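You operate a simulated robot arm through the tools that you are given. There is no shell and no other tool.

The job below is to be done with a simulated robot arm. You get a single attempt, and the scene is never put back.

## Task
Fit, grease and test the tall orange cap in the blue holder.
Fine: latch it, pump two shots of grease, hold the test button till the lamp lights, in that order.

Only the result counts: the job must be done as asked and must still hold three seconds after the hand-in. Knocking over, shifting, dropping, spilling or breaking anything else fails it. A push-on lid holds only when it is set on centred and level and pressed home; a screw cap is set on level and turned clockwise until tight.

## Robot
A 7-joint arm with a four-finger gripper, fixed in place. Base frame: the origin is on the floor under the middle of its stand, x ahead of it, y to its left, z up; the work surface is at about z = 0.8. Units: m, degrees, N and s.
It reaches about 1.223 m from its shoulder. Its first joint turns from -69.0 to 172.0 degrees. Payload 3.67 kg.
The TCP is the grasp point between the finger pads, 0.028 m short of the fingertips. In the tool frame z runs along the fingers and y along their closing line. The gripper opens to 0.112 m; its body begins 0.073 m behind the TCP.
Orientation is that of the tool frame in the base frame, as a unit quaternion [x, y, z, w]. With the fingers straight down and closing along the base's y, the tool's x points along the base's -x, its y along +y and its z along -z.

## Interface
- The arm moves only by the tool servo_tool. Its argument "plan" is text: rows parted by semicolons, each of 7 numbers parted by spaces: the shift along the tool's x, y, z in m, then the turn, a rotation vector about the tool's x, y, z in degrees, then the gripper command, from -1 (fully open) to 1 (shut), values between in proportion. In form: x y z rx ry rz gripper; .... A call has 1 to 20 rows; each row is the pose to reach, as a shift and turn from the pose commanded when the call began, along the tool's axes at that moment. Each row takes 0.2 s and may step no farther than 0.05 m and 8.6 degrees from the row before; otherwise, or with a gripper value out of range, the whole call is refused. A pose out of reach is approached as far as the arm can. The call stops where the force on the tool passes 90 N (or 10 N more than at its start, if that is more) or the arm is blocked; 0.2 s more then pass. Each finger travels about 0.1025 m/s and halts on what it meets, pressing with about 28 N; the grip force reading is that of the motor and also rises with nothing between the fingers. The clock runs only during rows and for 0.2 s after the last one: add rows that repeat a pose to give the fingers time. It gives the time, the measured TCP pose, the force on the tool (base axes), the opening and the grip force at its end, in the units of the frame above (readings bear some noise), with the torque about the TCP (base axes, N m) and any sound that the robot's microphone picked up.
- Cameras (640 x 400 px; columns grow to the right, rows downward): "scene" is fixed at [0.2216, -0.4995, 1.3937]; the picture's right is [-0.16, -0.99, 0.00], its down [-0.64, 0.10, -0.76] and it looks along [0.75, -0.12, -0.65] (base axes); focal length 274 px, centre (320, 200). "wrist" rides on the gripper at [0.06, -0.018, -0.104] in the tool frame; the picture's right is [0.29, 0.96, 0.00], its down [-0.80, 0.24, -0.55] and it looks along [-0.53, 0.16, 0.83] (tool axes); focal length 234 px, centre (320, 200). There is no depth. A picture from a camera that has moved, and an enlarged one, comes with that camera's place and axes in the base frame and with its lens.
- grab_frame(camera): a new picture of that camera. No time passes.
- slide_trunk(by): slides the trunk up (or, below 0, down) by that many m; the arm rides with it, the base frame stays. It gives what a move gives, with no picture.
- inspect(camera, box): a new picture of the part [left, top, right, bottom] of that camera's present view, enlarged. No time passes.
- sign_off(): hands the job in; it is judged then, once.

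Nothing tells you positions but the pictures and the camera data. Unless the task says otherwise, let go and move clear before handing in.

The tools are called after "Request:" as name(argument=value, ...) on one line, values as JSON. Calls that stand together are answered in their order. servo_tool: Moves the arm, as the interface text tells. Its arguments: {"type":"object","properties":{"plan":{"type":"string"}},"required":["plan"]} The other tools are called the same way: slide_trunk (by) moves the trunk up or down; grab_frame (camera) takes a picture; inspect (camera, box) takes an enlarged picture of a part of a camera's view; sign_off () hands the job in.

At the start:

```text
clock: 0.0
ee_pos: [0.5993, -0.6467, 1.1906]
tcp_rot: [0.0, 1.0, 0.0, 0.0]
force: [0.2, 0.0, 0.4]
moment: [0.0, -0.02, 0.02]
width: 0.1118
grasp_force: 0.1
trunk travel left (down, up): [-0.5, 0.34]
```

scene: 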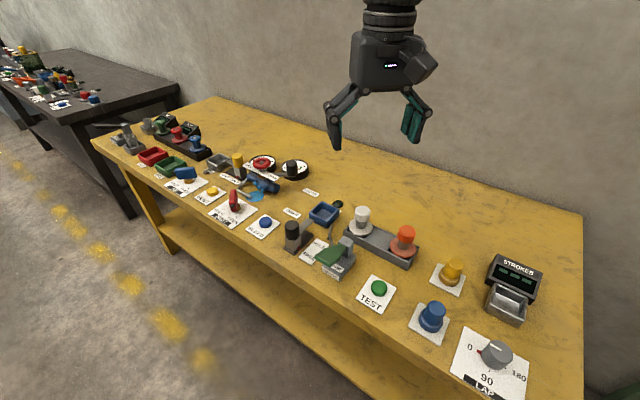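
wrist: 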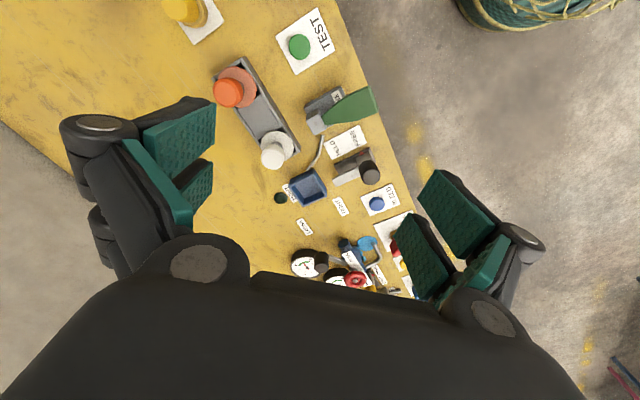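

I see a yellow bench crowded with devices: a rail with a white and an orange piece, a TEST button, a green-handled device, and several holders. I'll look at enlarged views before moving anything.

Request:
inspect(camera="scene", box=[280, 180, 440, 290])

Request:
inspect(camera="scene", box=[400, 230, 560, 400])

Request:
inspect(camera="scene", box=[190, 140, 330, 250])

Request:
inspect(camera="scene", box=[90, 100, 230, 210])

Request:
inspect(camera="wrist", box=[180, 0, 420, 160])

Request:
inspect(camera="wrist", box=[250, 130, 420, 300])

```text
3.64 times, centred on (360, 235) of scene
camera zoom: at [0.2216, -0.4995, 1.3937], right [-0.16, -0.99, 0.0], down [-0.64, 0.1, -0.76], along [0.75, -0.12, -0.65], focal length 995 px, centre (174, 73)
```

zoom: 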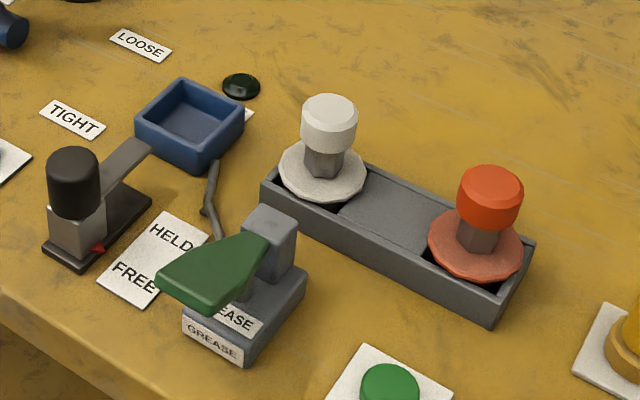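

```text
2.35 times, centred on (480, 315) of scene
camera zoom: at [0.2216, -0.4995, 1.3937], right [-0.16, -0.99, 0.0], down [-0.64, 0.1, -0.76], along [0.75, -0.12, -0.65], focal length 644 px, centre (-56, -71)
```

zoom: 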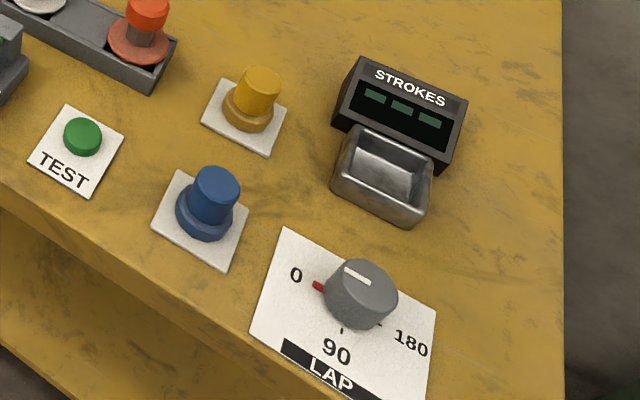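

```text
3.64 times, centred on (260, 195) of scene
camera zoom: at [0.2216, -0.4995, 1.3937], right [-0.16, -0.99, 0.0], down [-0.64, 0.1, -0.76], along [0.75, -0.12, -0.65], focal length 995 px, centre (538, 218)
```

zoom: 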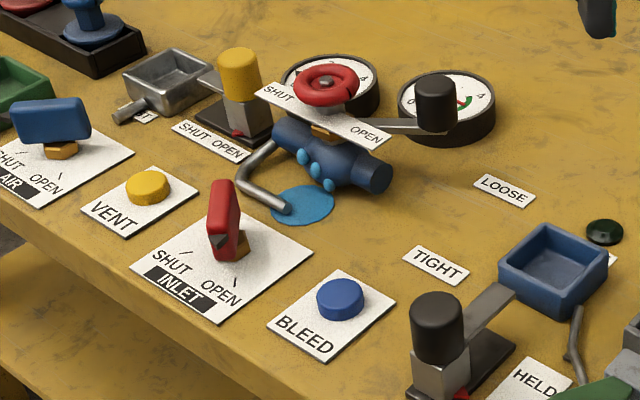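

```text
3.64 times, centred on (160, 155) of scene
camera zoom: at [0.2216, -0.4995, 1.3937], right [-0.16, -0.99, 0.0], down [-0.64, 0.1, -0.76], along [0.75, -0.12, -0.65], focal length 995 px, centre (902, 364)
```

zoom: 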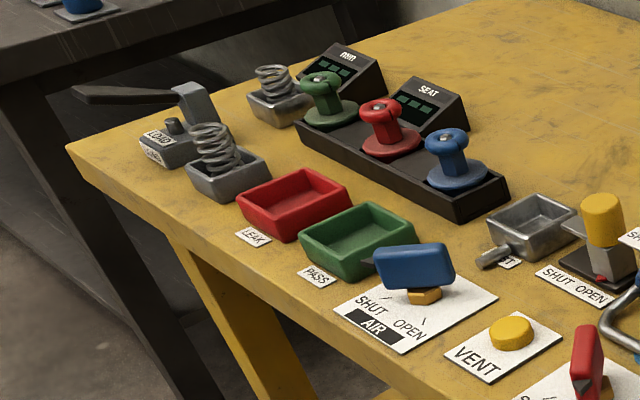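

```text
2.50 times, centred on (300, 80) of wrist
camera zoom: at [0.5392, -0.6647, 1.2928], right [-0.29, 0.96, 0.0], down [0.8, 0.24, 0.55], along [0.53, 0.16, -0.83], focal length 585 px, centre (370, 500)
```

zoom: 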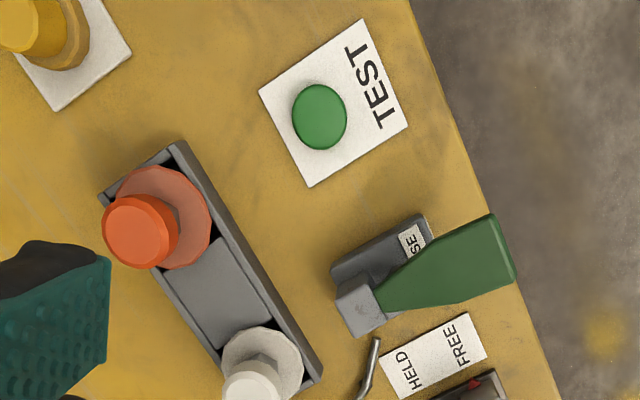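

```text
2.35 times, centred on (335, 215) of wrist
camera zoom: at [0.5392, -0.6647, 1.2928], right [-0.29, 0.96, 0.0], down [0.8, 0.24, 0.55], along [0.53, 0.16, -0.83], focal length 551 px, centre (285, 165)
```

zoom: 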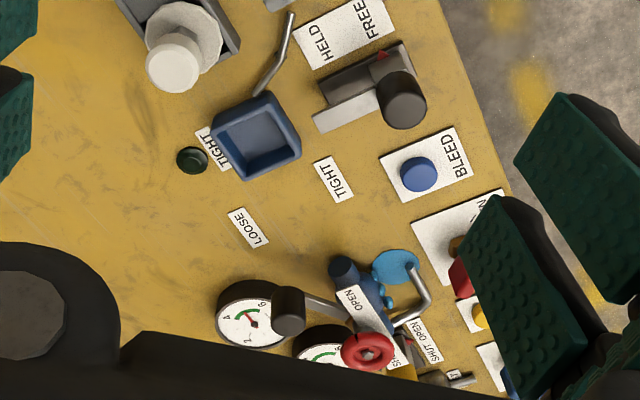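

The orange cap stands at about (0.64, -0.78) on the rail, with its knob top near z 0.905. The blue holder is near (0.82, -0.61), with the HELD/FREE latch, GREASE pump and TEST button close by. I'll move the open gripper above these to look closer.

Request:
servo_tool(plan="-0.017 -0.002 0.035 0 0 0 -1; -0.035 -0.004 0.07 0 0 0 -1; -0.052 -0.006 0.105 0 0 0 -1; -0.069 -0.008 0.14 0 0 0 -1; -0.069 -0.008 0.14 0 0 0 -1")

Request:
grab_frame(camera="wrist")

Request:
inspect(camera="wrist", box=[220, 100, 440, 280])

Request:
inspect(camera="wrist", box=[180, 0, 400, 140])

```text
clock: 1.2
ee_pos: [0.669, -0.6507, 1.0509]
tcp_rot: [0.0, 1.0, 0.0, 0.0]
force: [0.6, -0.1, 0.5]
moment: [-0.03, -0.03, 0.01]
width: 0.1121
grasp_force: 0.0
trunk travel left (down, up): [-0.5, 0.34]
```

```text
taken
camera wrist: at [0.6082, -0.6705, 1.1534], right [-0.29, 0.96, 0.0], down [0.8, 0.24, 0.56], along [0.53, 0.16, -0.83], focal length 234 px, centre (320, 200)
```

wrist: 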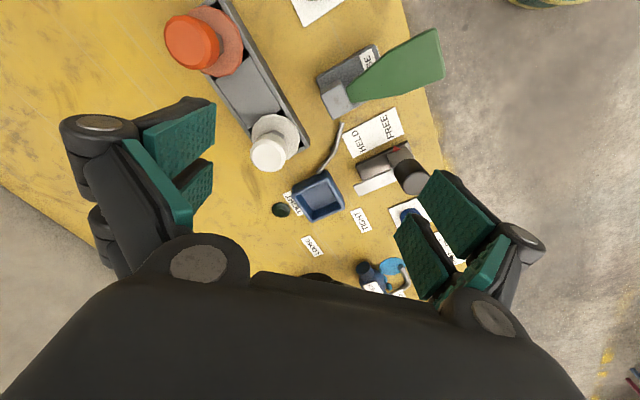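

```text
2.22 times, centred on (330, 190) of wrist
camera zoom: at [0.6082, -0.6705, 1.1534], right [-0.29, 0.96, 0.0], down [0.8, 0.24, 0.56], along [0.53, 0.16, -0.83], focal length 520 px, centre (298, 222)
```

zoom: 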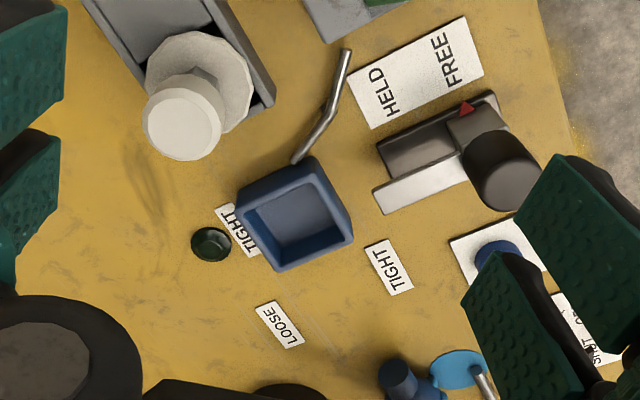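

```text
2.86 times, centred on (290, 70) of wrist
camera zoom: at [0.6082, -0.6705, 1.1534], right [-0.29, 0.96, 0.0], down [0.8, 0.24, 0.56], along [0.53, 0.16, -0.83], focal length 669 px, centre (406, 571)
```

zoom: 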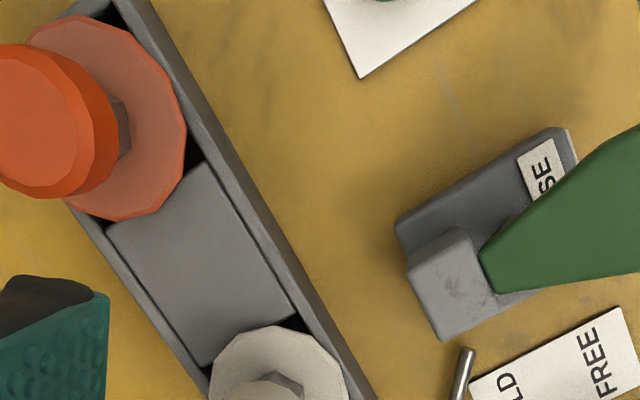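

I can now see a slide latch (black knob, bolt pointing at the holder, red pointer on FREE), a grease pump with a tube to the holder, and a small dark lamp beside it. Next I'll move above the orange cap to measure it closely.

Request:
servo_tool(plan="0.007 -0.033 0.007 0 0 0 -1; 0.015 -0.065 0.014 0 0 0 -1; 0.022 -0.098 0.02 0 0 0 -1; 0.029 -0.13 0.026 0 0 0 -1; 0.029 -0.13 0.026 0 0 0 -1")

Request:
grab_frame(camera="wrist")

Request:
inspect(camera="wrist", box=[200, 80, 440, 250])

Request:
grab_frame(camera="scene")

Request:
inspect(camera="scene", box=[340, 200, 430, 270])

```text
clock: 2.4
ee_pos: [0.6419, -0.7812, 1.0236]
tcp_rot: [0.0, 1.0, 0.0, 0.0]
force: [-0.1, 0.6, 1.2]
moment: [0.0, 0.04, 0.02]
width: 0.1118
grasp_force: 0.1
trunk travel left (down, up): [-0.5, 0.34]
```

```text
taken
camera wrist: at [0.5826, -0.7998, 1.1269], right [-0.29, 0.96, 0.0], down [0.8, 0.24, 0.55], along [0.53, 0.16, -0.83], focal length 234 px, centre (320, 200)
```

wrist: 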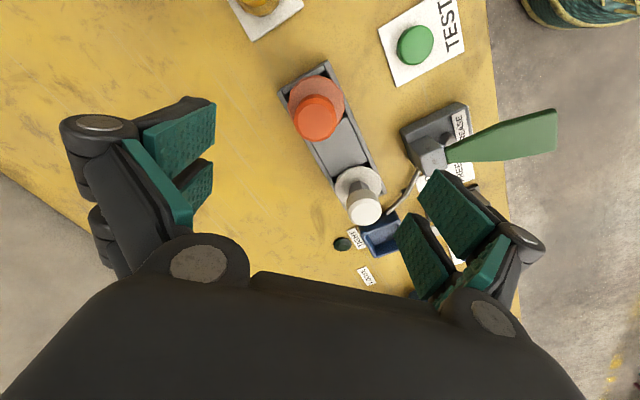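

```text
2.35 times, centred on (320, 165) of wrist
camera zoom: at [0.5826, -0.7998, 1.1269], right [-0.29, 0.96, 0.0], down [0.8, 0.24, 0.55], along [0.53, 0.16, -0.83], focal length 551 px, centre (320, 282)
```

zoom: 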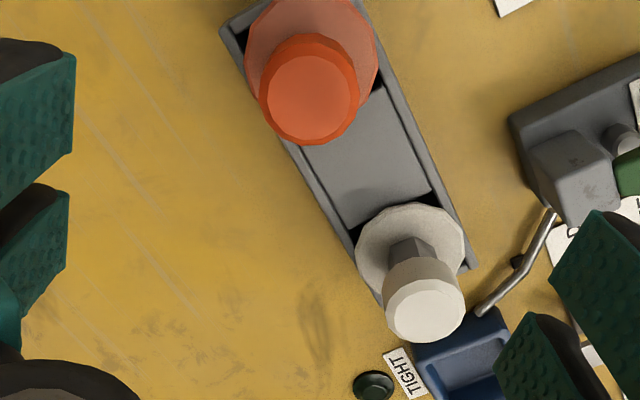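

```text
taken
```

scene: 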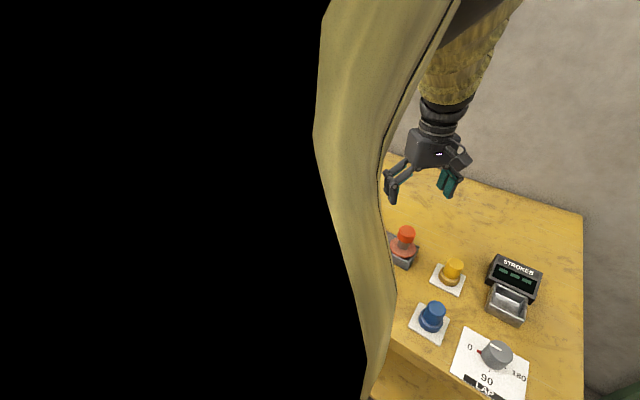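

```text
5.71 times, centred on (385, 235) of scene
camera zoom: at [0.2216, -0.4995, 1.3937], right [-0.16, -0.99, 0.0], down [-0.64, 0.1, -0.76], along [0.75, -0.12, -0.65], focal length 1563 px, centre (-51, 0)
```

zoom: 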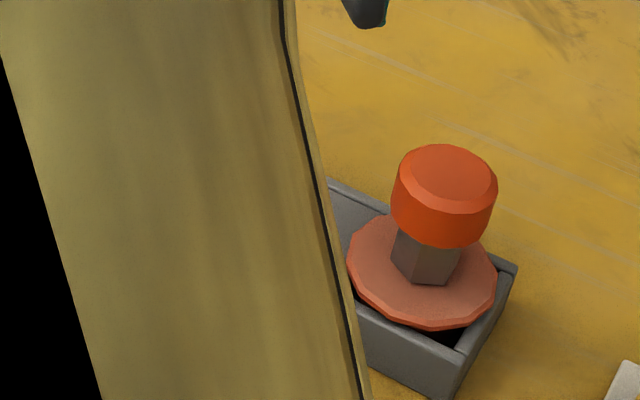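

The orange cap has a knob about 41 mm wide on a hex stem with a flange about 66 mm wide, sitting in the rail at roughly 45°. I'll turn the gripper 45° so it closes along the rail direction, then look again.

Request:
servo_tool(plan="0 0 0 0 0 7.5 -1; 0 0 0 0 0 15 -1; 0 0 0 0 0 22.5 -1; 0 0 0 0 0 30 -1; 0 0 0 0 0 37.5 -1; 0 0 0 0 0 45 -1; 0 0 0 0 0 45 -1")

Request:
grab_frame(camera="wrist")

Request:
inspect(camera="wrist", box=[200, 60, 440, 210])

Request:
grab_frame(camera="scene")

```text
clock: 4.0
ee_pos: [0.6404, -0.7826, 1.0239]
tcp_rot: [0.384, 0.924, 0.0, -0.001]
force: [0.5, -0.5, 0.5]
moment: [0.0, -0.03, 0.0]
width: 0.1119
grasp_force: 0.0
trunk travel left (down, up): [-0.5, 0.34]
```

```text
taken
camera wrist: at [0.5849, -0.7549, 1.1267], right [0.48, 0.88, 0.0], down [0.73, -0.4, 0.55], along [0.49, -0.26, -0.83], focal length 234 px, centre (320, 200)
```

wrist: 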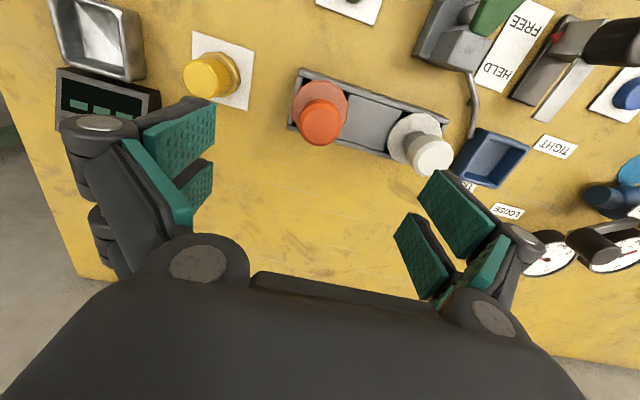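

```text
2.67 times, centred on (320, 135) of wrist
camera zoom: at [0.5849, -0.7549, 1.1267], right [0.48, 0.88, 0.0], down [0.73, -0.4, 0.55], along [0.49, -0.26, -0.83], focal length 624 px, centre (320, 373)
```

zoom: 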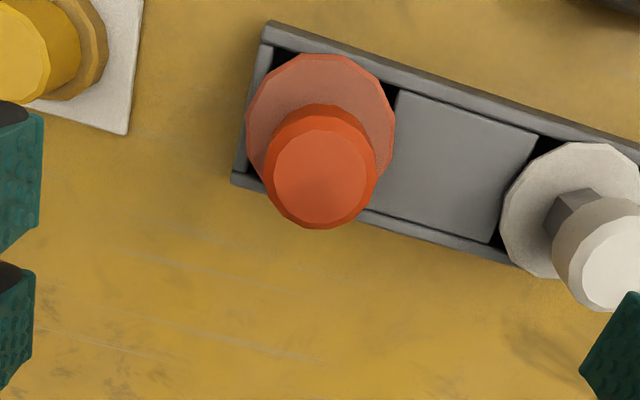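

```text
taken
```

scene: 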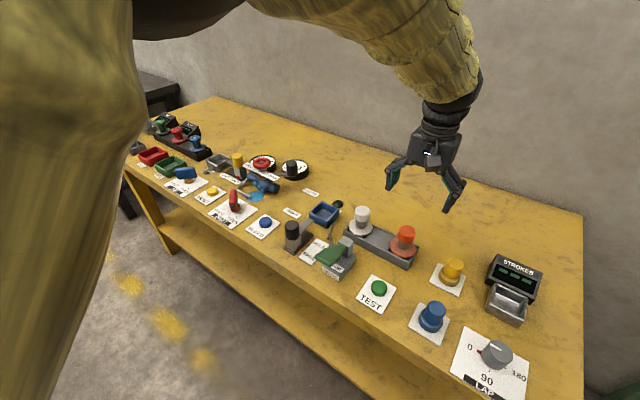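

The scene view is clear again; the rail runs at almost exactly 45° and the cap centre is near (0.641, -0.786) with its top about z 0.90. Before grasping I'll slide along over the blue holder to measure it and the latch bolt.

Request:
servo_tool(plan="0 0.048 0 0 0 0 -1; 0 0.096 0 0 0 0 -1; 0 0.144 0 0 0 0 -1; 0 0.19 0 0 0 0 -1; 0 0.236 0 0 0 0 -1; 0 0.236 0 0 0 0 -1")

Request:
grab_frame(camera="wrist")

Request:
inspect(camera="wrist", box=[230, 60, 430, 200])

Request:
inspect(camera="scene", box=[280, 190, 360, 290])

```text
clock: 5.4
ee_pos: [0.8071, -0.6165, 1.0234]
tcp_rot: [0.384, 0.923, 0.001, 0.001]
force: [0.3, -1.0, 0.8]
moment: [0.03, 0.02, 0.0]
width: 0.1121
grasp_force: 0.2
trunk travel left (down, up): [-0.5, 0.34]
```

```text
taken
camera wrist: at [0.7511, -0.5871, 1.1268], right [0.47, 0.88, 0.0], down [0.73, -0.4, 0.55], along [0.49, -0.26, -0.83], focal length 234 px, centre (320, 200)
```

wrist: 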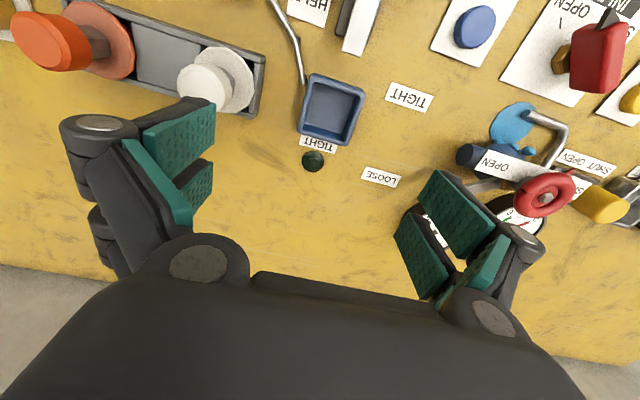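

```text
2.86 times, centred on (330, 130) of wrist
camera zoom: at [0.7511, -0.5871, 1.1268], right [0.47, 0.88, 0.0], down [0.73, -0.4, 0.55], along [0.49, -0.26, -0.83], focal length 669 px, centre (291, 400)
```

zoom: 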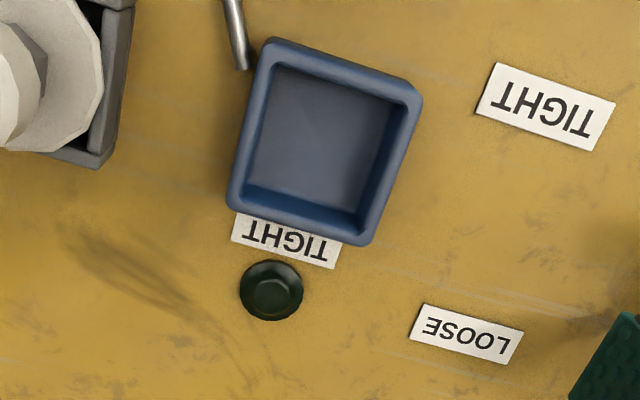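

```text
4.00 times, centred on (320, 240) of scene
camera zoom: at [0.2216, -0.4995, 1.3937], right [-0.16, -0.99, 0.0], down [-0.64, 0.1, -0.76], along [0.75, -0.12, -0.65], focal length 1094 px, centre (320, 40)
```

zoom: 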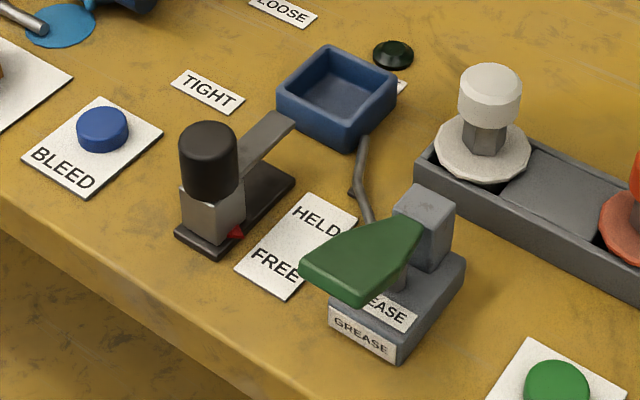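

The holder is a square tray about 65 mm across at 45°, centred near (0.819, -0.609) with its rim near z 0.83, and the latch bolt runs at about z 0.85. I'll return to the orange cap and descend part way with the fingers open to check alignment.

Request:
servo_tool(plan="0 -0.048 0 0 0 0 -1; 0 -0.096 0 0 0 0 -1; -0.001 -0.144 0 0 0 0 -1; -0.002 -0.19 0 0 0 0 -1; -0.003 -0.2345 0 0 0 0 -1; -0.003 -0.2345 0.03 0 0 0 -1; -0.003 -0.2345 0.06 0 0 0 -1; -0.003 -0.2345 0.07 0 0 0 -1; -0.003 -0.2345 0.07 0 0 0 -1")

Request:
grab_frame(camera="wrist")

Request:
inspect(camera="wrist", box=[220, 80, 420, 220])

Request:
inspect(camera="scene", box=[340, 140, 480, 280])

```text
clock: 7.4
ee_pos: [0.6437, -0.784, 0.9503]
tcp_rot: [0.383, 0.924, 0.0, 0.0]
force: [0.2, -0.4, -0.1]
moment: [0.02, 0.0, 0.02]
width: 0.112
grasp_force: 0.1
trunk travel left (down, up): [-0.5, 0.34]
```

```text
taken
camera wrist: at [0.5892, -0.7572, 1.0538], right [0.47, 0.88, 0.0], down [0.73, -0.4, 0.55], along [0.49, -0.26, -0.83], focal length 234 px, centre (320, 200)
```

wrist: 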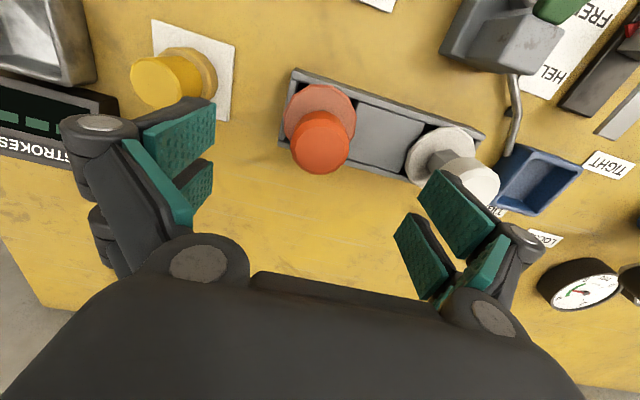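

```text
2.86 times, centred on (320, 150) of wrist
camera zoom: at [0.5892, -0.7572, 1.0538], right [0.47, 0.88, 0.0], down [0.73, -0.4, 0.55], along [0.49, -0.26, -0.83], focal length 669 px, centre (320, 343)
```

zoom: 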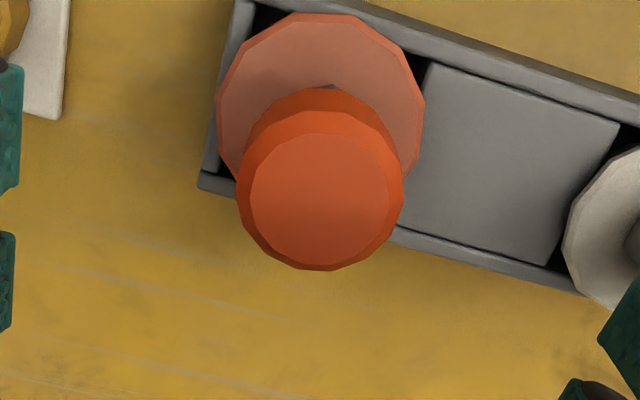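

```text
2.86 times, centred on (410, 210) of scene
camera zoom: at [0.2216, -0.4995, 1.3937], right [-0.16, -0.99, 0.0], down [-0.64, 0.1, -0.76], along [0.75, -0.12, -0.65], focal length 782 px, centre (63, 171)
```

zoom: 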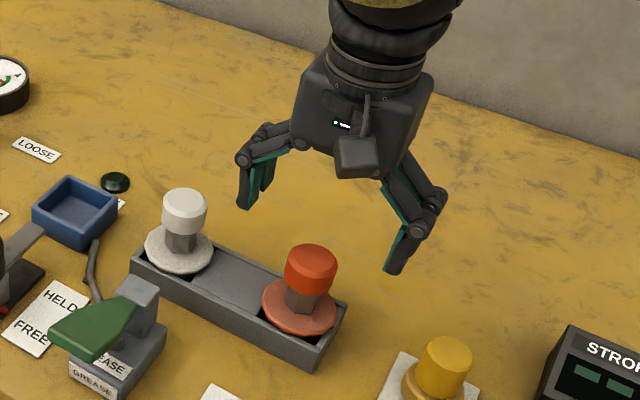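

The tool axis is centred on the knob, whose top is at z about 0.898. I'll partly close the fingers and lower so the pads are level with the knob.

Request:
servo_tool(plan="0 0 0 0 0 0 -0.4; 0 0 0.02 0 0 0 -0.4; 0 0 0.04 0 0 0 -0.4; 0 0 0.055 0 0 0 -0.4; 0 0 0.066 0 0 0 -0.4; 0 0 0.066 0 0 0 -0.4")

Request:
grab_frame(camera="wrist")

Request:
inspect(camera="scene", box=[340, 140, 480, 280])

```text
clock: 8.8
ee_pos: [0.6415, -0.7844, 0.8872]
tcp_rot: [0.383, 0.924, -0.001, 0.0]
force: [0.1, 0.1, 0.4]
moment: [-0.02, -0.02, -0.02]
width: 0.0788
grasp_force: 0.1
trunk travel left (down, up): [-0.5, 0.34]
```

```text
taken
camera wrist: at [0.5868, -0.756, 0.99], right [0.47, 0.88, 0.0], down [0.73, -0.4, 0.55], along [0.49, -0.26, -0.83], focal length 234 px, centre (320, 200)
```

wrist: 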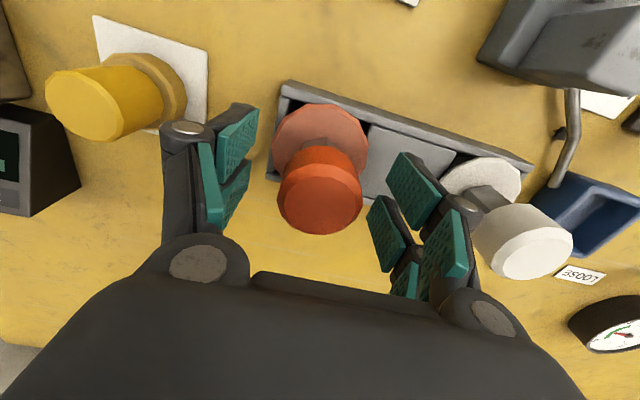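

```text
2.86 times, centred on (410, 210) of scene
camera zoom: at [0.2216, -0.4995, 1.3937], right [-0.16, -0.99, 0.0], down [-0.64, 0.1, -0.76], along [0.75, -0.12, -0.65], focal length 782 px, centre (63, 171)
```

zoom: 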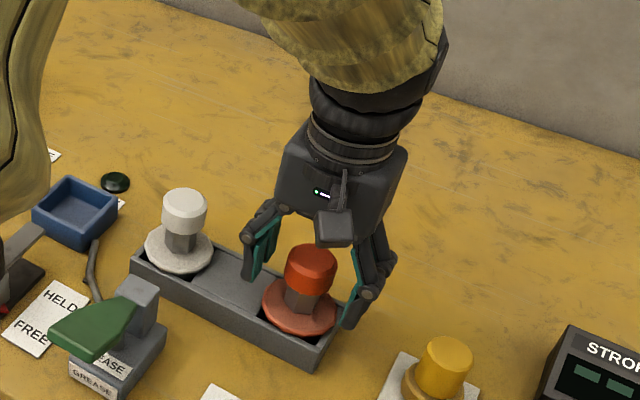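

The knob sits centred between the pads at the right height, with clear space around. I'll close on it now.

Request:
servo_tool(plan="0 0 0 0 0 0 0.2; 0 0 0 0 0 0 0.6; 0 0 0 0 0 0 1; 0 0 0 0 0 0 1; 0 0 0 0 0 0 1")

Request:
grab_frame(camera="wrist")

Request:
grab_frame(camera="scene")

```text
clock: 10.0
ee_pos: [0.6421, -0.7838, 0.888]
tcp_rot: [0.383, 0.924, 0.0, 0.0]
force: [-0.1, 1.3, 0.0]
moment: [-0.03, 0.02, 0.04]
width: 0.0397
grasp_force: 27.6
trunk travel left (down, up): [-0.5, 0.34]
```

```text
taken
camera wrist: at [0.587, -0.7562, 0.9898], right [0.47, 0.88, 0.0], down [0.73, -0.4, 0.55], along [0.49, -0.26, -0.83], focal length 234 px, centre (320, 200)
```

wrist: 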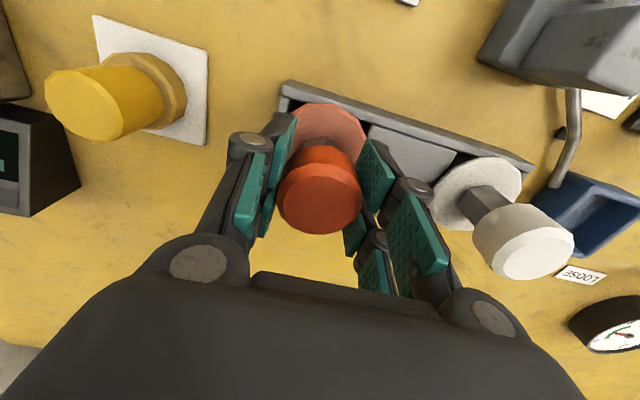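

```text
taken
```

scene: 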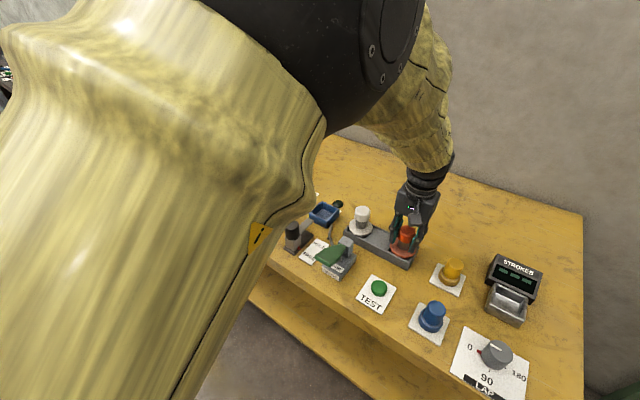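

The knob is gripped (width 0.0397, grip force 27.6 N). I'll lift it straight up and look at the underside of the flange.

Request:
servo_tool(plan="0 0 -0.005 0 0 0 1; 0 0 -0.015 0 0 0 1; 0 0 -0.03 0 0 0 1; 0 0 -0.05 0 0 0 1; 0 0 -0.075 0 0 0 1; 0 0 -0.1 0 0 0 1; 0 0 -0.1 0 0 0 1")

Request:
grab_frame(camera="wrist")

Request:
inspect(camera="scene", box=[320, 140, 480, 280])

```text
clock: 11.6
ee_pos: [0.6434, -0.783, 0.9862]
tcp_rot: [0.384, 0.923, 0.0, 0.0]
force: [0.3, -1.0, -5.1]
moment: [0.01, 0.01, 0.02]
width: 0.0396
grasp_force: 27.5
trunk travel left (down, up): [-0.5, 0.34]
```

```text
taken
camera wrist: at [0.5875, -0.756, 1.0887], right [0.47, 0.88, 0.0], down [0.73, -0.4, 0.55], along [0.49, -0.26, -0.83], focal length 234 px, centre (320, 200)
```

wrist: 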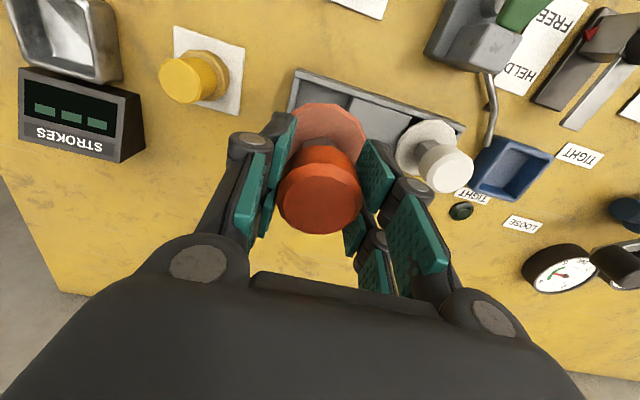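

```text
2.86 times, centred on (400, 210) of scene
camera zoom: at [0.2216, -0.4995, 1.3937], right [-0.16, -0.99, 0.0], down [-0.64, 0.1, -0.76], along [0.75, -0.12, -0.65], focal length 782 px, centre (91, 171)
```

zoom: 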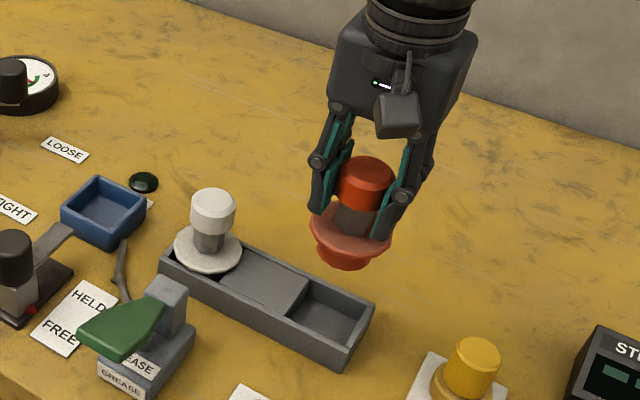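

Request:
inspect(camera="scene", box=[385, 180, 435, 250])

Request:
inspect(camera="wrist", box=[250, 60, 400, 240])

```text
5.71 times, centred on (410, 215) of scene
camera zoom: at [0.2216, -0.4995, 1.3937], right [-0.16, -0.99, 0.0], down [-0.64, 0.1, -0.76], along [0.75, -0.12, -0.65], focal length 1563 px, centre (-194, 114)
```

zoom: 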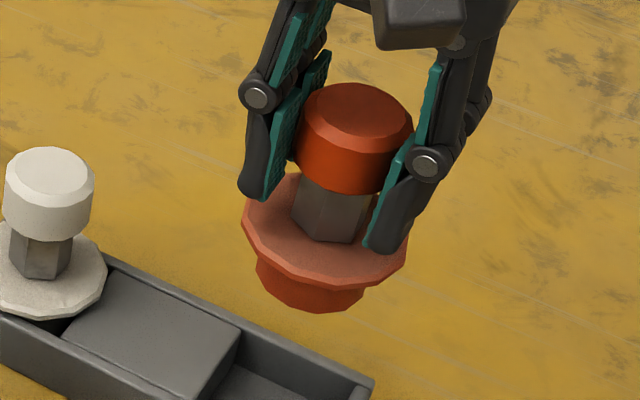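

```text
2.22 times, centred on (325, 150) of wrist
camera zoom: at [0.5875, -0.756, 1.0887], right [0.47, 0.88, 0.0], down [0.73, -0.4, 0.55], along [0.49, -0.26, -0.83], focal length 520 px, centre (309, 311)
```

zoom: 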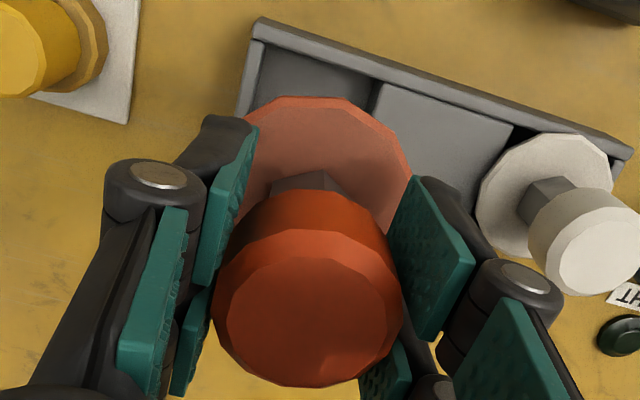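

The cap has a round plug about 44 mm wide under the flange, which should fit the tray with the flange on its rim. I'll raise a little more to clear the white cap and carry it along over the blue holder.

Request:
servo_tool(plan="0 0 -0.03 0 0 0 1; 0 0 -0.05 0 0 0 1; 0 0.03 -0.05 0 0 0 1; 0 0.07 -0.05 0 0 0 1; 0 0.11 -0.05 0 0 0 1; 0 0.15 -0.05 0 0 0 1; 0 0.19 -0.05 0 0 0 1; 0 0.225 -0.05 0 0 0 1; 0 0.25 -0.05 0 0 0 1; 0 0.25 -0.05 0 0 0 1; 0 0.25 -0.05 0 0 0 1")

Request:
grab_frame(camera="wrist")

Request:
grab_frame(camera="scene")

```text
clock: 14.0
ee_pos: [0.8207, -0.6081, 1.0377]
tcp_rot: [0.382, 0.924, 0.001, -0.001]
force: [-0.4, 0.7, -4.8]
moment: [0.01, 0.0, -0.01]
width: 0.0395
grasp_force: 28.3
trunk travel left (down, up): [-0.5, 0.34]
```

```text
taken
camera wrist: at [0.7649, -0.58, 1.1396], right [0.47, 0.88, 0.0], down [0.73, -0.4, 0.55], along [0.49, -0.26, -0.83], focal length 234 px, centre (320, 200)
```

wrist: 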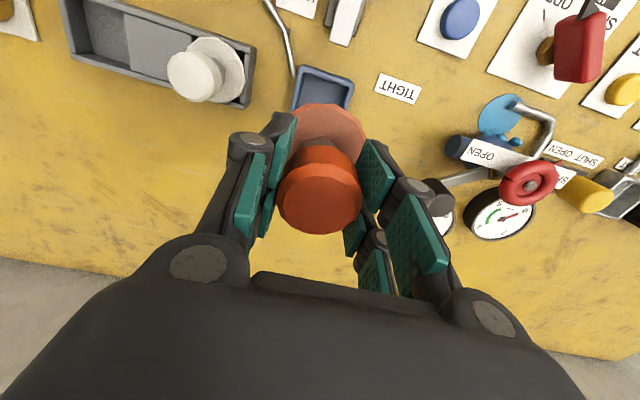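

```text
taken
```

scene: 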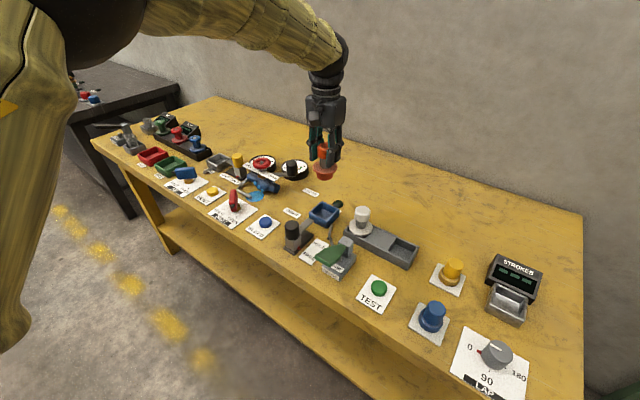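

The tool is over the holder at (0.820, -0.610) and the image agrees with the predicted rim position. I'll lower until the plug is just above the rim and check from the scene camera.

Request:
servo_tool(plan="0 0 0.03 0 0 0 1; 0 0 0.06 0 0 0 1; 0 0 0.09 0 0 0 1; 0 0 0.11 0 0 0 1; 0 0 0.125 0 0 0 1; 0 0 0.125 0 0 0 1")

Request:
inspect(camera="scene", box=[280, 160, 370, 240])

Request:
grab_frame(camera="wrist")

Request:
grab_frame(camera="scene")

```text
clock: 15.4
ee_pos: [0.818, -0.6074, 0.9113]
tcp_rot: [0.382, 0.924, 0.0, 0.0]
force: [-0.6, 1.0, -5.5]
moment: [-0.03, 0.01, -0.01]
width: 0.0395
grasp_force: 28.0
trunk travel left (down, up): [-0.5, 0.34]
```

```text
5.00 times, centred on (325, 200) of scene
camera zoom: at [0.2216, -0.4995, 1.3937], right [-0.16, -0.99, 0.0], down [-0.64, 0.1, -0.76], along [0.75, -0.12, -0.65], focal length 1368 px, centre (295, 200)
```

zoom: 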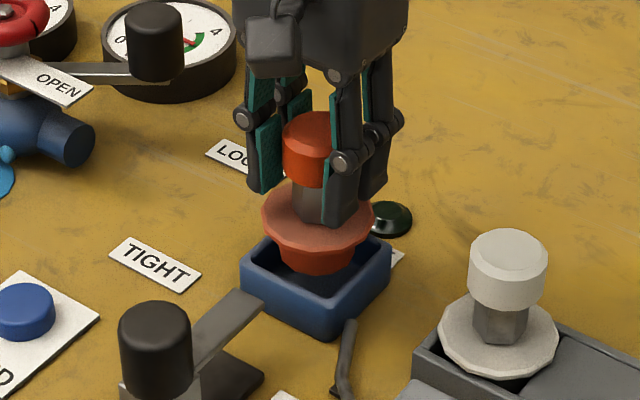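

```text
taken
camera wrist: at [0.7632, -0.5796, 1.0145], right [0.47, 0.88, 0.0], down [0.73, -0.4, 0.55], along [0.49, -0.26, -0.83], focal length 234 px, centre (320, 200)
```

wrist: 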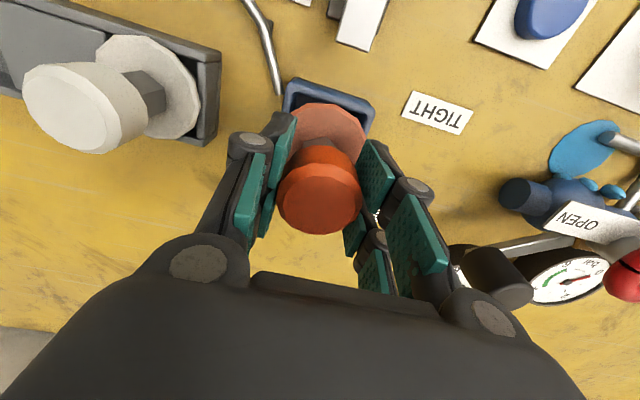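

```text
taken
```

scene: 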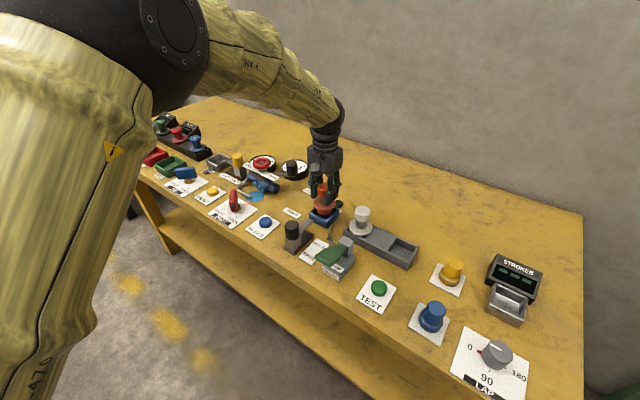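

Request:
inspect(camera="scene", box=[304, 185, 346, 227])

Request:
inspect(camera="wrist", box=[260, 60, 400, 160])

```text
9.52 times, centred on (325, 206) of scene
camera zoom: at [0.2216, -0.4995, 1.3937], right [-0.16, -0.99, 0.0], down [-0.64, 0.1, -0.76], along [0.75, -0.12, -0.65], focal length 2605 px, centre (272, 143)
```

zoom: 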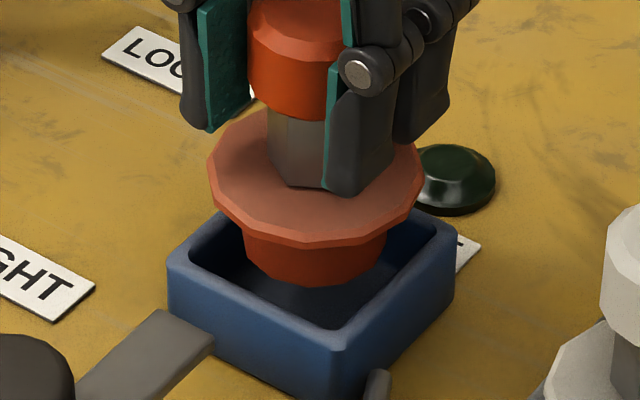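

```text
4.00 times, centred on (330, 110) of wrist
camera zoom: at [0.7632, -0.5796, 1.0145], right [0.47, 0.88, 0.0], down [0.73, -0.4, 0.55], along [0.49, -0.26, -0.83], focal length 937 px, centre (280, 560)
```

zoom: 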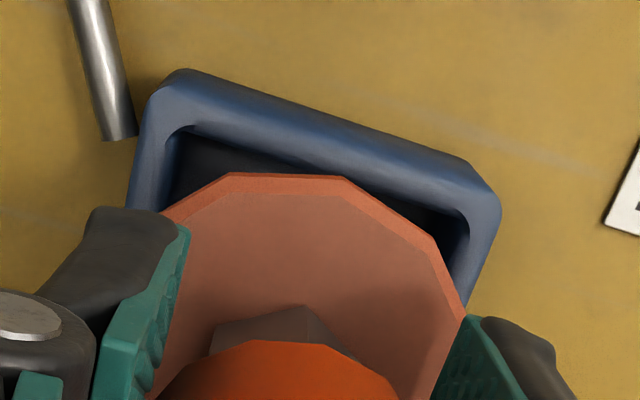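

The flange looks centred over the tray to within about 1–2 mm. I'll make a 1 mm correction and lower until contact, watching the force.

Request:
servo_tool(plan="0.001 0.001 0 0 0 0 1; 0.001 0.001 0.008 0 0 0 1; 0.001 0.001 0.014 0 0 0 1; 0.001 0.001 0.018 0 0 0 1; 0.001 0.001 0.021 0 0 0 1; 0.001 0.001 0.021 0 0 0 1")

Request:
inspect(camera="scene", box=[304, 185, 346, 227])

Request:
inspect(camera="wrist", box=[260, 60, 400, 160])

```text
clock: 16.8
ee_pos: [0.8205, -0.6061, 0.8909]
tcp_rot: [0.383, 0.924, 0.001, -0.001]
force: [-0.8, -0.3, -4.9]
moment: [-0.01, -0.02, -0.03]
width: 0.0396
grasp_force: 27.8
trunk travel left (down, up): [-0.5, 0.34]
```

```text
9.52 times, centred on (325, 206) of scene
camera zoom: at [0.2216, -0.4995, 1.3937], right [-0.16, -0.99, 0.0], down [-0.64, 0.1, -0.76], along [0.75, -0.12, -0.65], focal length 2605 px, centre (272, 143)
```

zoom: 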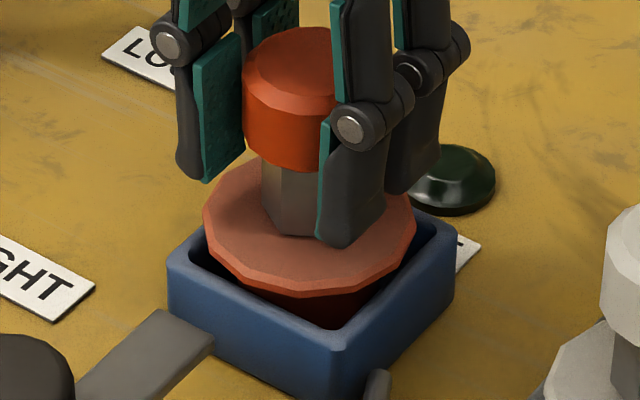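

```text
4.00 times, centred on (330, 110) of wrist
camera zoom: at [0.7645, -0.5781, 0.9935], right [0.47, 0.88, 0.0], down [0.73, -0.4, 0.55], along [0.49, -0.26, -0.83], focal length 937 px, centre (280, 560)
```

zoom: 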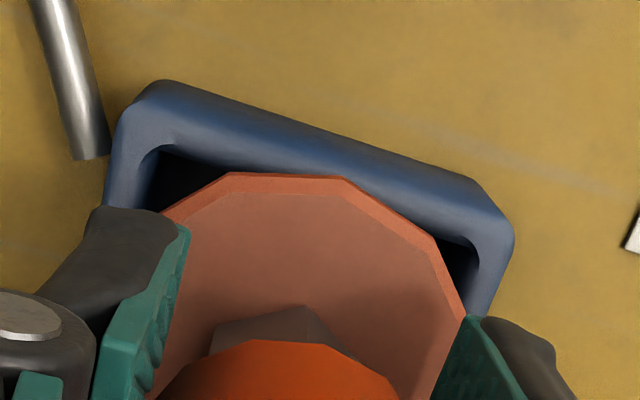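

No contact yet at z 0.8895 and alignment is good. I'll continue down in small steps.

Request:
servo_tool(plan="0 -0.0005 0.002 0 0 0 1; 0 -0.0005 0.004 0 0 0 1; 0 -0.0005 0.004 0 0 0 1")

Request:
inspect(camera="scene", box=[304, 185, 346, 227])

```text
clock: 17.6
ee_pos: [0.8191, -0.6079, 0.8883]
tcp_rot: [0.383, 0.924, 0.0, -0.001]
force: [0.3, 0.8, -4.7]
moment: [0.01, -0.03, -0.02]
width: 0.0396
grasp_force: 28.1
trunk travel left (down, up): [-0.5, 0.34]
```

```text
9.52 times, centred on (325, 206) of scene
camera zoom: at [0.2216, -0.4995, 1.3937], right [-0.16, -0.99, 0.0], down [-0.64, 0.1, -0.76], along [0.75, -0.12, -0.65], focal length 2605 px, centre (272, 143)
```

zoom: 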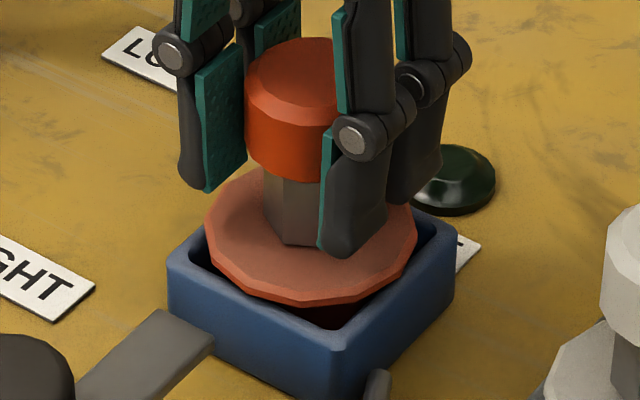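

Request:
servo_tool(plan="0 0 0.002 0 0 0 1; 0 0 0.003 0 0 0 1; 0 0 0.003 0 0 0 1")

Request:
inspect(camera="scene", box=[304, 185, 346, 227])

Request:
inspect(camera="wrist", box=[260, 60, 400, 160])

```text
clock: 18.4
ee_pos: [0.8183, -0.6053, 0.887]
tcp_rot: [0.383, 0.924, 0.001, 0.002]
force: [4.2, -5.5, 14.7]
moment: [-0.43, -0.01, 0.09]
width: 0.0394
grasp_force: 28.1
trunk travel left (down, up): [-0.5, 0.34]
```

```text
9.52 times, centred on (325, 206) of scene
camera zoom: at [0.2216, -0.4995, 1.3937], right [-0.16, -0.99, 0.0], down [-0.64, 0.1, -0.76], along [0.75, -0.12, -0.65], focal length 2605 px, centre (272, 143)
```

zoom: 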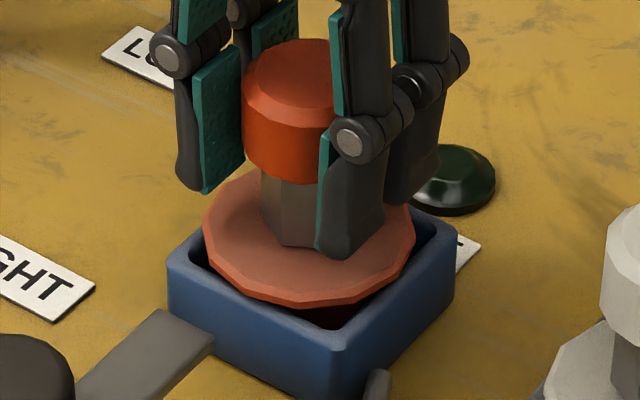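

```text
4.00 times, centred on (330, 110) of wrist
camera zoom: at [0.7631, -0.5775, 0.9895], right [0.47, 0.88, 0.0], down [0.73, -0.39, 0.56], along [0.49, -0.26, -0.83], focal length 937 px, centre (280, 560)
```

zoom: 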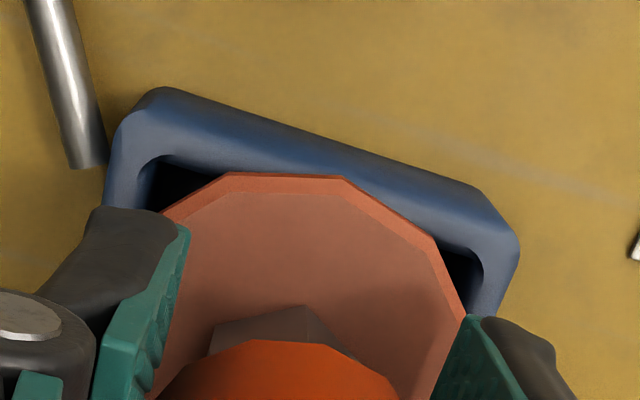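

Contact came at z 0.8855, the same height at which the cap sat in the rail, so the flange seems to be on the rim. I'll press slightly more to see whether it is home.

Request:
servo_tool(plan="0 0 0.001 0 0 0 1; 0 0 0.002 0 0 0 1; 0 0 0.002 0 0 0 1")

Request:
inspect(camera="scene", box=[304, 185, 346, 227])

Request:
grab_frame(camera="wrist")

```text
clock: 19.2
ee_pos: [0.8184, -0.6049, 0.8849]
tcp_rot: [0.383, 0.924, 0.0, 0.001]
force: [8.3, -5.5, 25.9]
moment: [-0.22, -0.26, 0.01]
width: 0.0397
grasp_force: 27.8
trunk travel left (down, up): [-0.5, 0.34]
```

```text
9.52 times, centred on (325, 206) of scene
camera zoom: at [0.2216, -0.4995, 1.3937], right [-0.16, -0.99, 0.0], down [-0.64, 0.1, -0.76], along [0.75, -0.12, -0.65], focal length 2605 px, centre (272, 143)
```

zoom: 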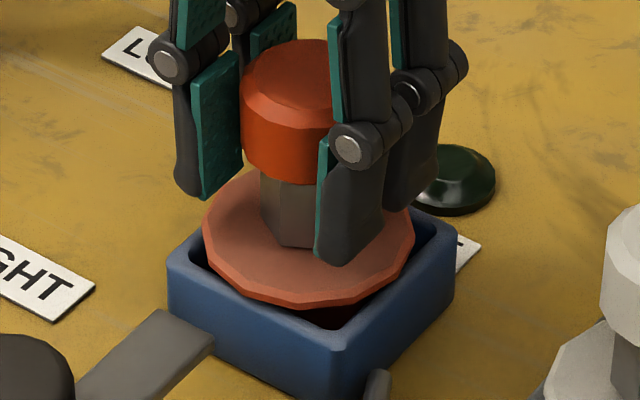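

```text
taken
camera wrist: at [0.7628, -0.5771, 0.9875], right [0.47, 0.88, 0.0], down [0.73, -0.39, 0.56], along [0.49, -0.26, -0.83], focal length 234 px, centre (320, 200)
```

wrist: 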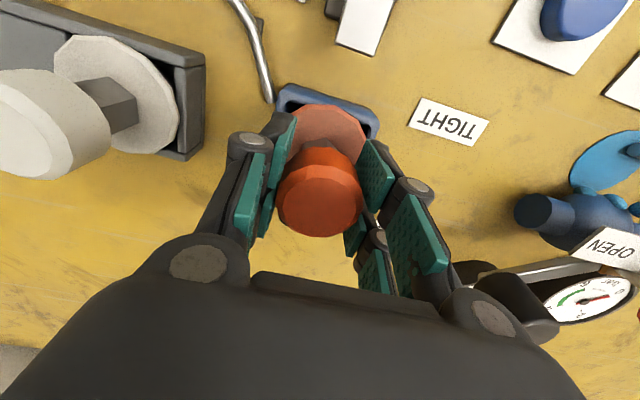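

The cap did not move further while the fingers slid slightly down the knob, so it is seated. I'll unload the arm, then open the fingers gently and look.

Request:
servo_tool(plan="0 0 -0.0015 0 0 0 1; 0 0 -0.003 0 0 0 1; 0 0 -0.003 0 0 0 1; 0 0 -0.003 0 0 0 0.2; 0 0 -0.003 0 0 0 0; 0 0 -0.003 0 0 0 -0.2; 0 0 -0.003 0 0 0 -0.4; 0 0 -0.003 0 0 0 -0.4")

Request:
inspect(camera="scene", box=[304, 185, 346, 227])

Request:
inspect(camera="wrist", box=[240, 60, 420, 220])

```text
clock: 21.0
ee_pos: [0.8192, -0.6067, 0.8856]
tcp_rot: [0.382, 0.924, 0.0, 0.0]
force: [0.0, 0.3, -0.6]
moment: [-0.03, -0.01, 0.0]
width: 0.0784
grasp_force: 0.0
trunk travel left (down, up): [-0.5, 0.34]
```

```text
9.52 times, centred on (325, 206) of scene
camera zoom: at [0.2216, -0.4995, 1.3937], right [-0.16, -0.99, 0.0], down [-0.64, 0.1, -0.76], along [0.75, -0.12, -0.65], focal length 2605 px, centre (272, 143)
```

zoom: 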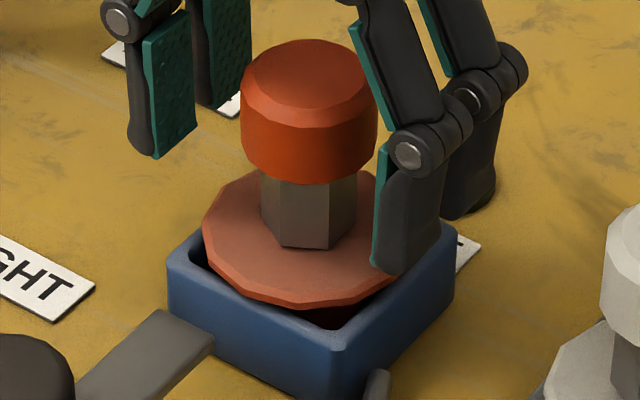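

```text
2.50 times, centred on (330, 140) of wrist
camera zoom: at [0.7638, -0.5783, 0.9885], right [0.47, 0.88, 0.0], down [0.73, -0.4, 0.55], along [0.49, -0.26, -0.83], focal length 585 px, centre (295, 350)
```

zoom: 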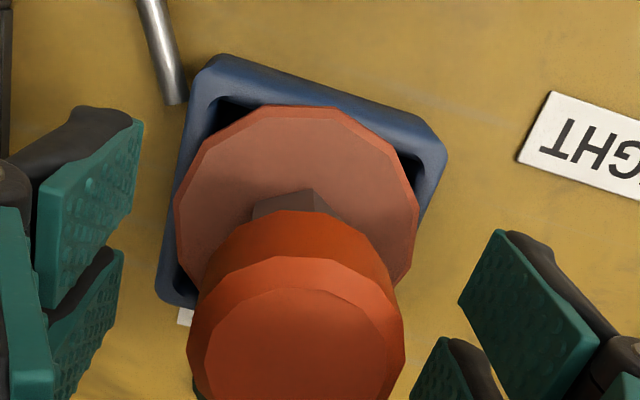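

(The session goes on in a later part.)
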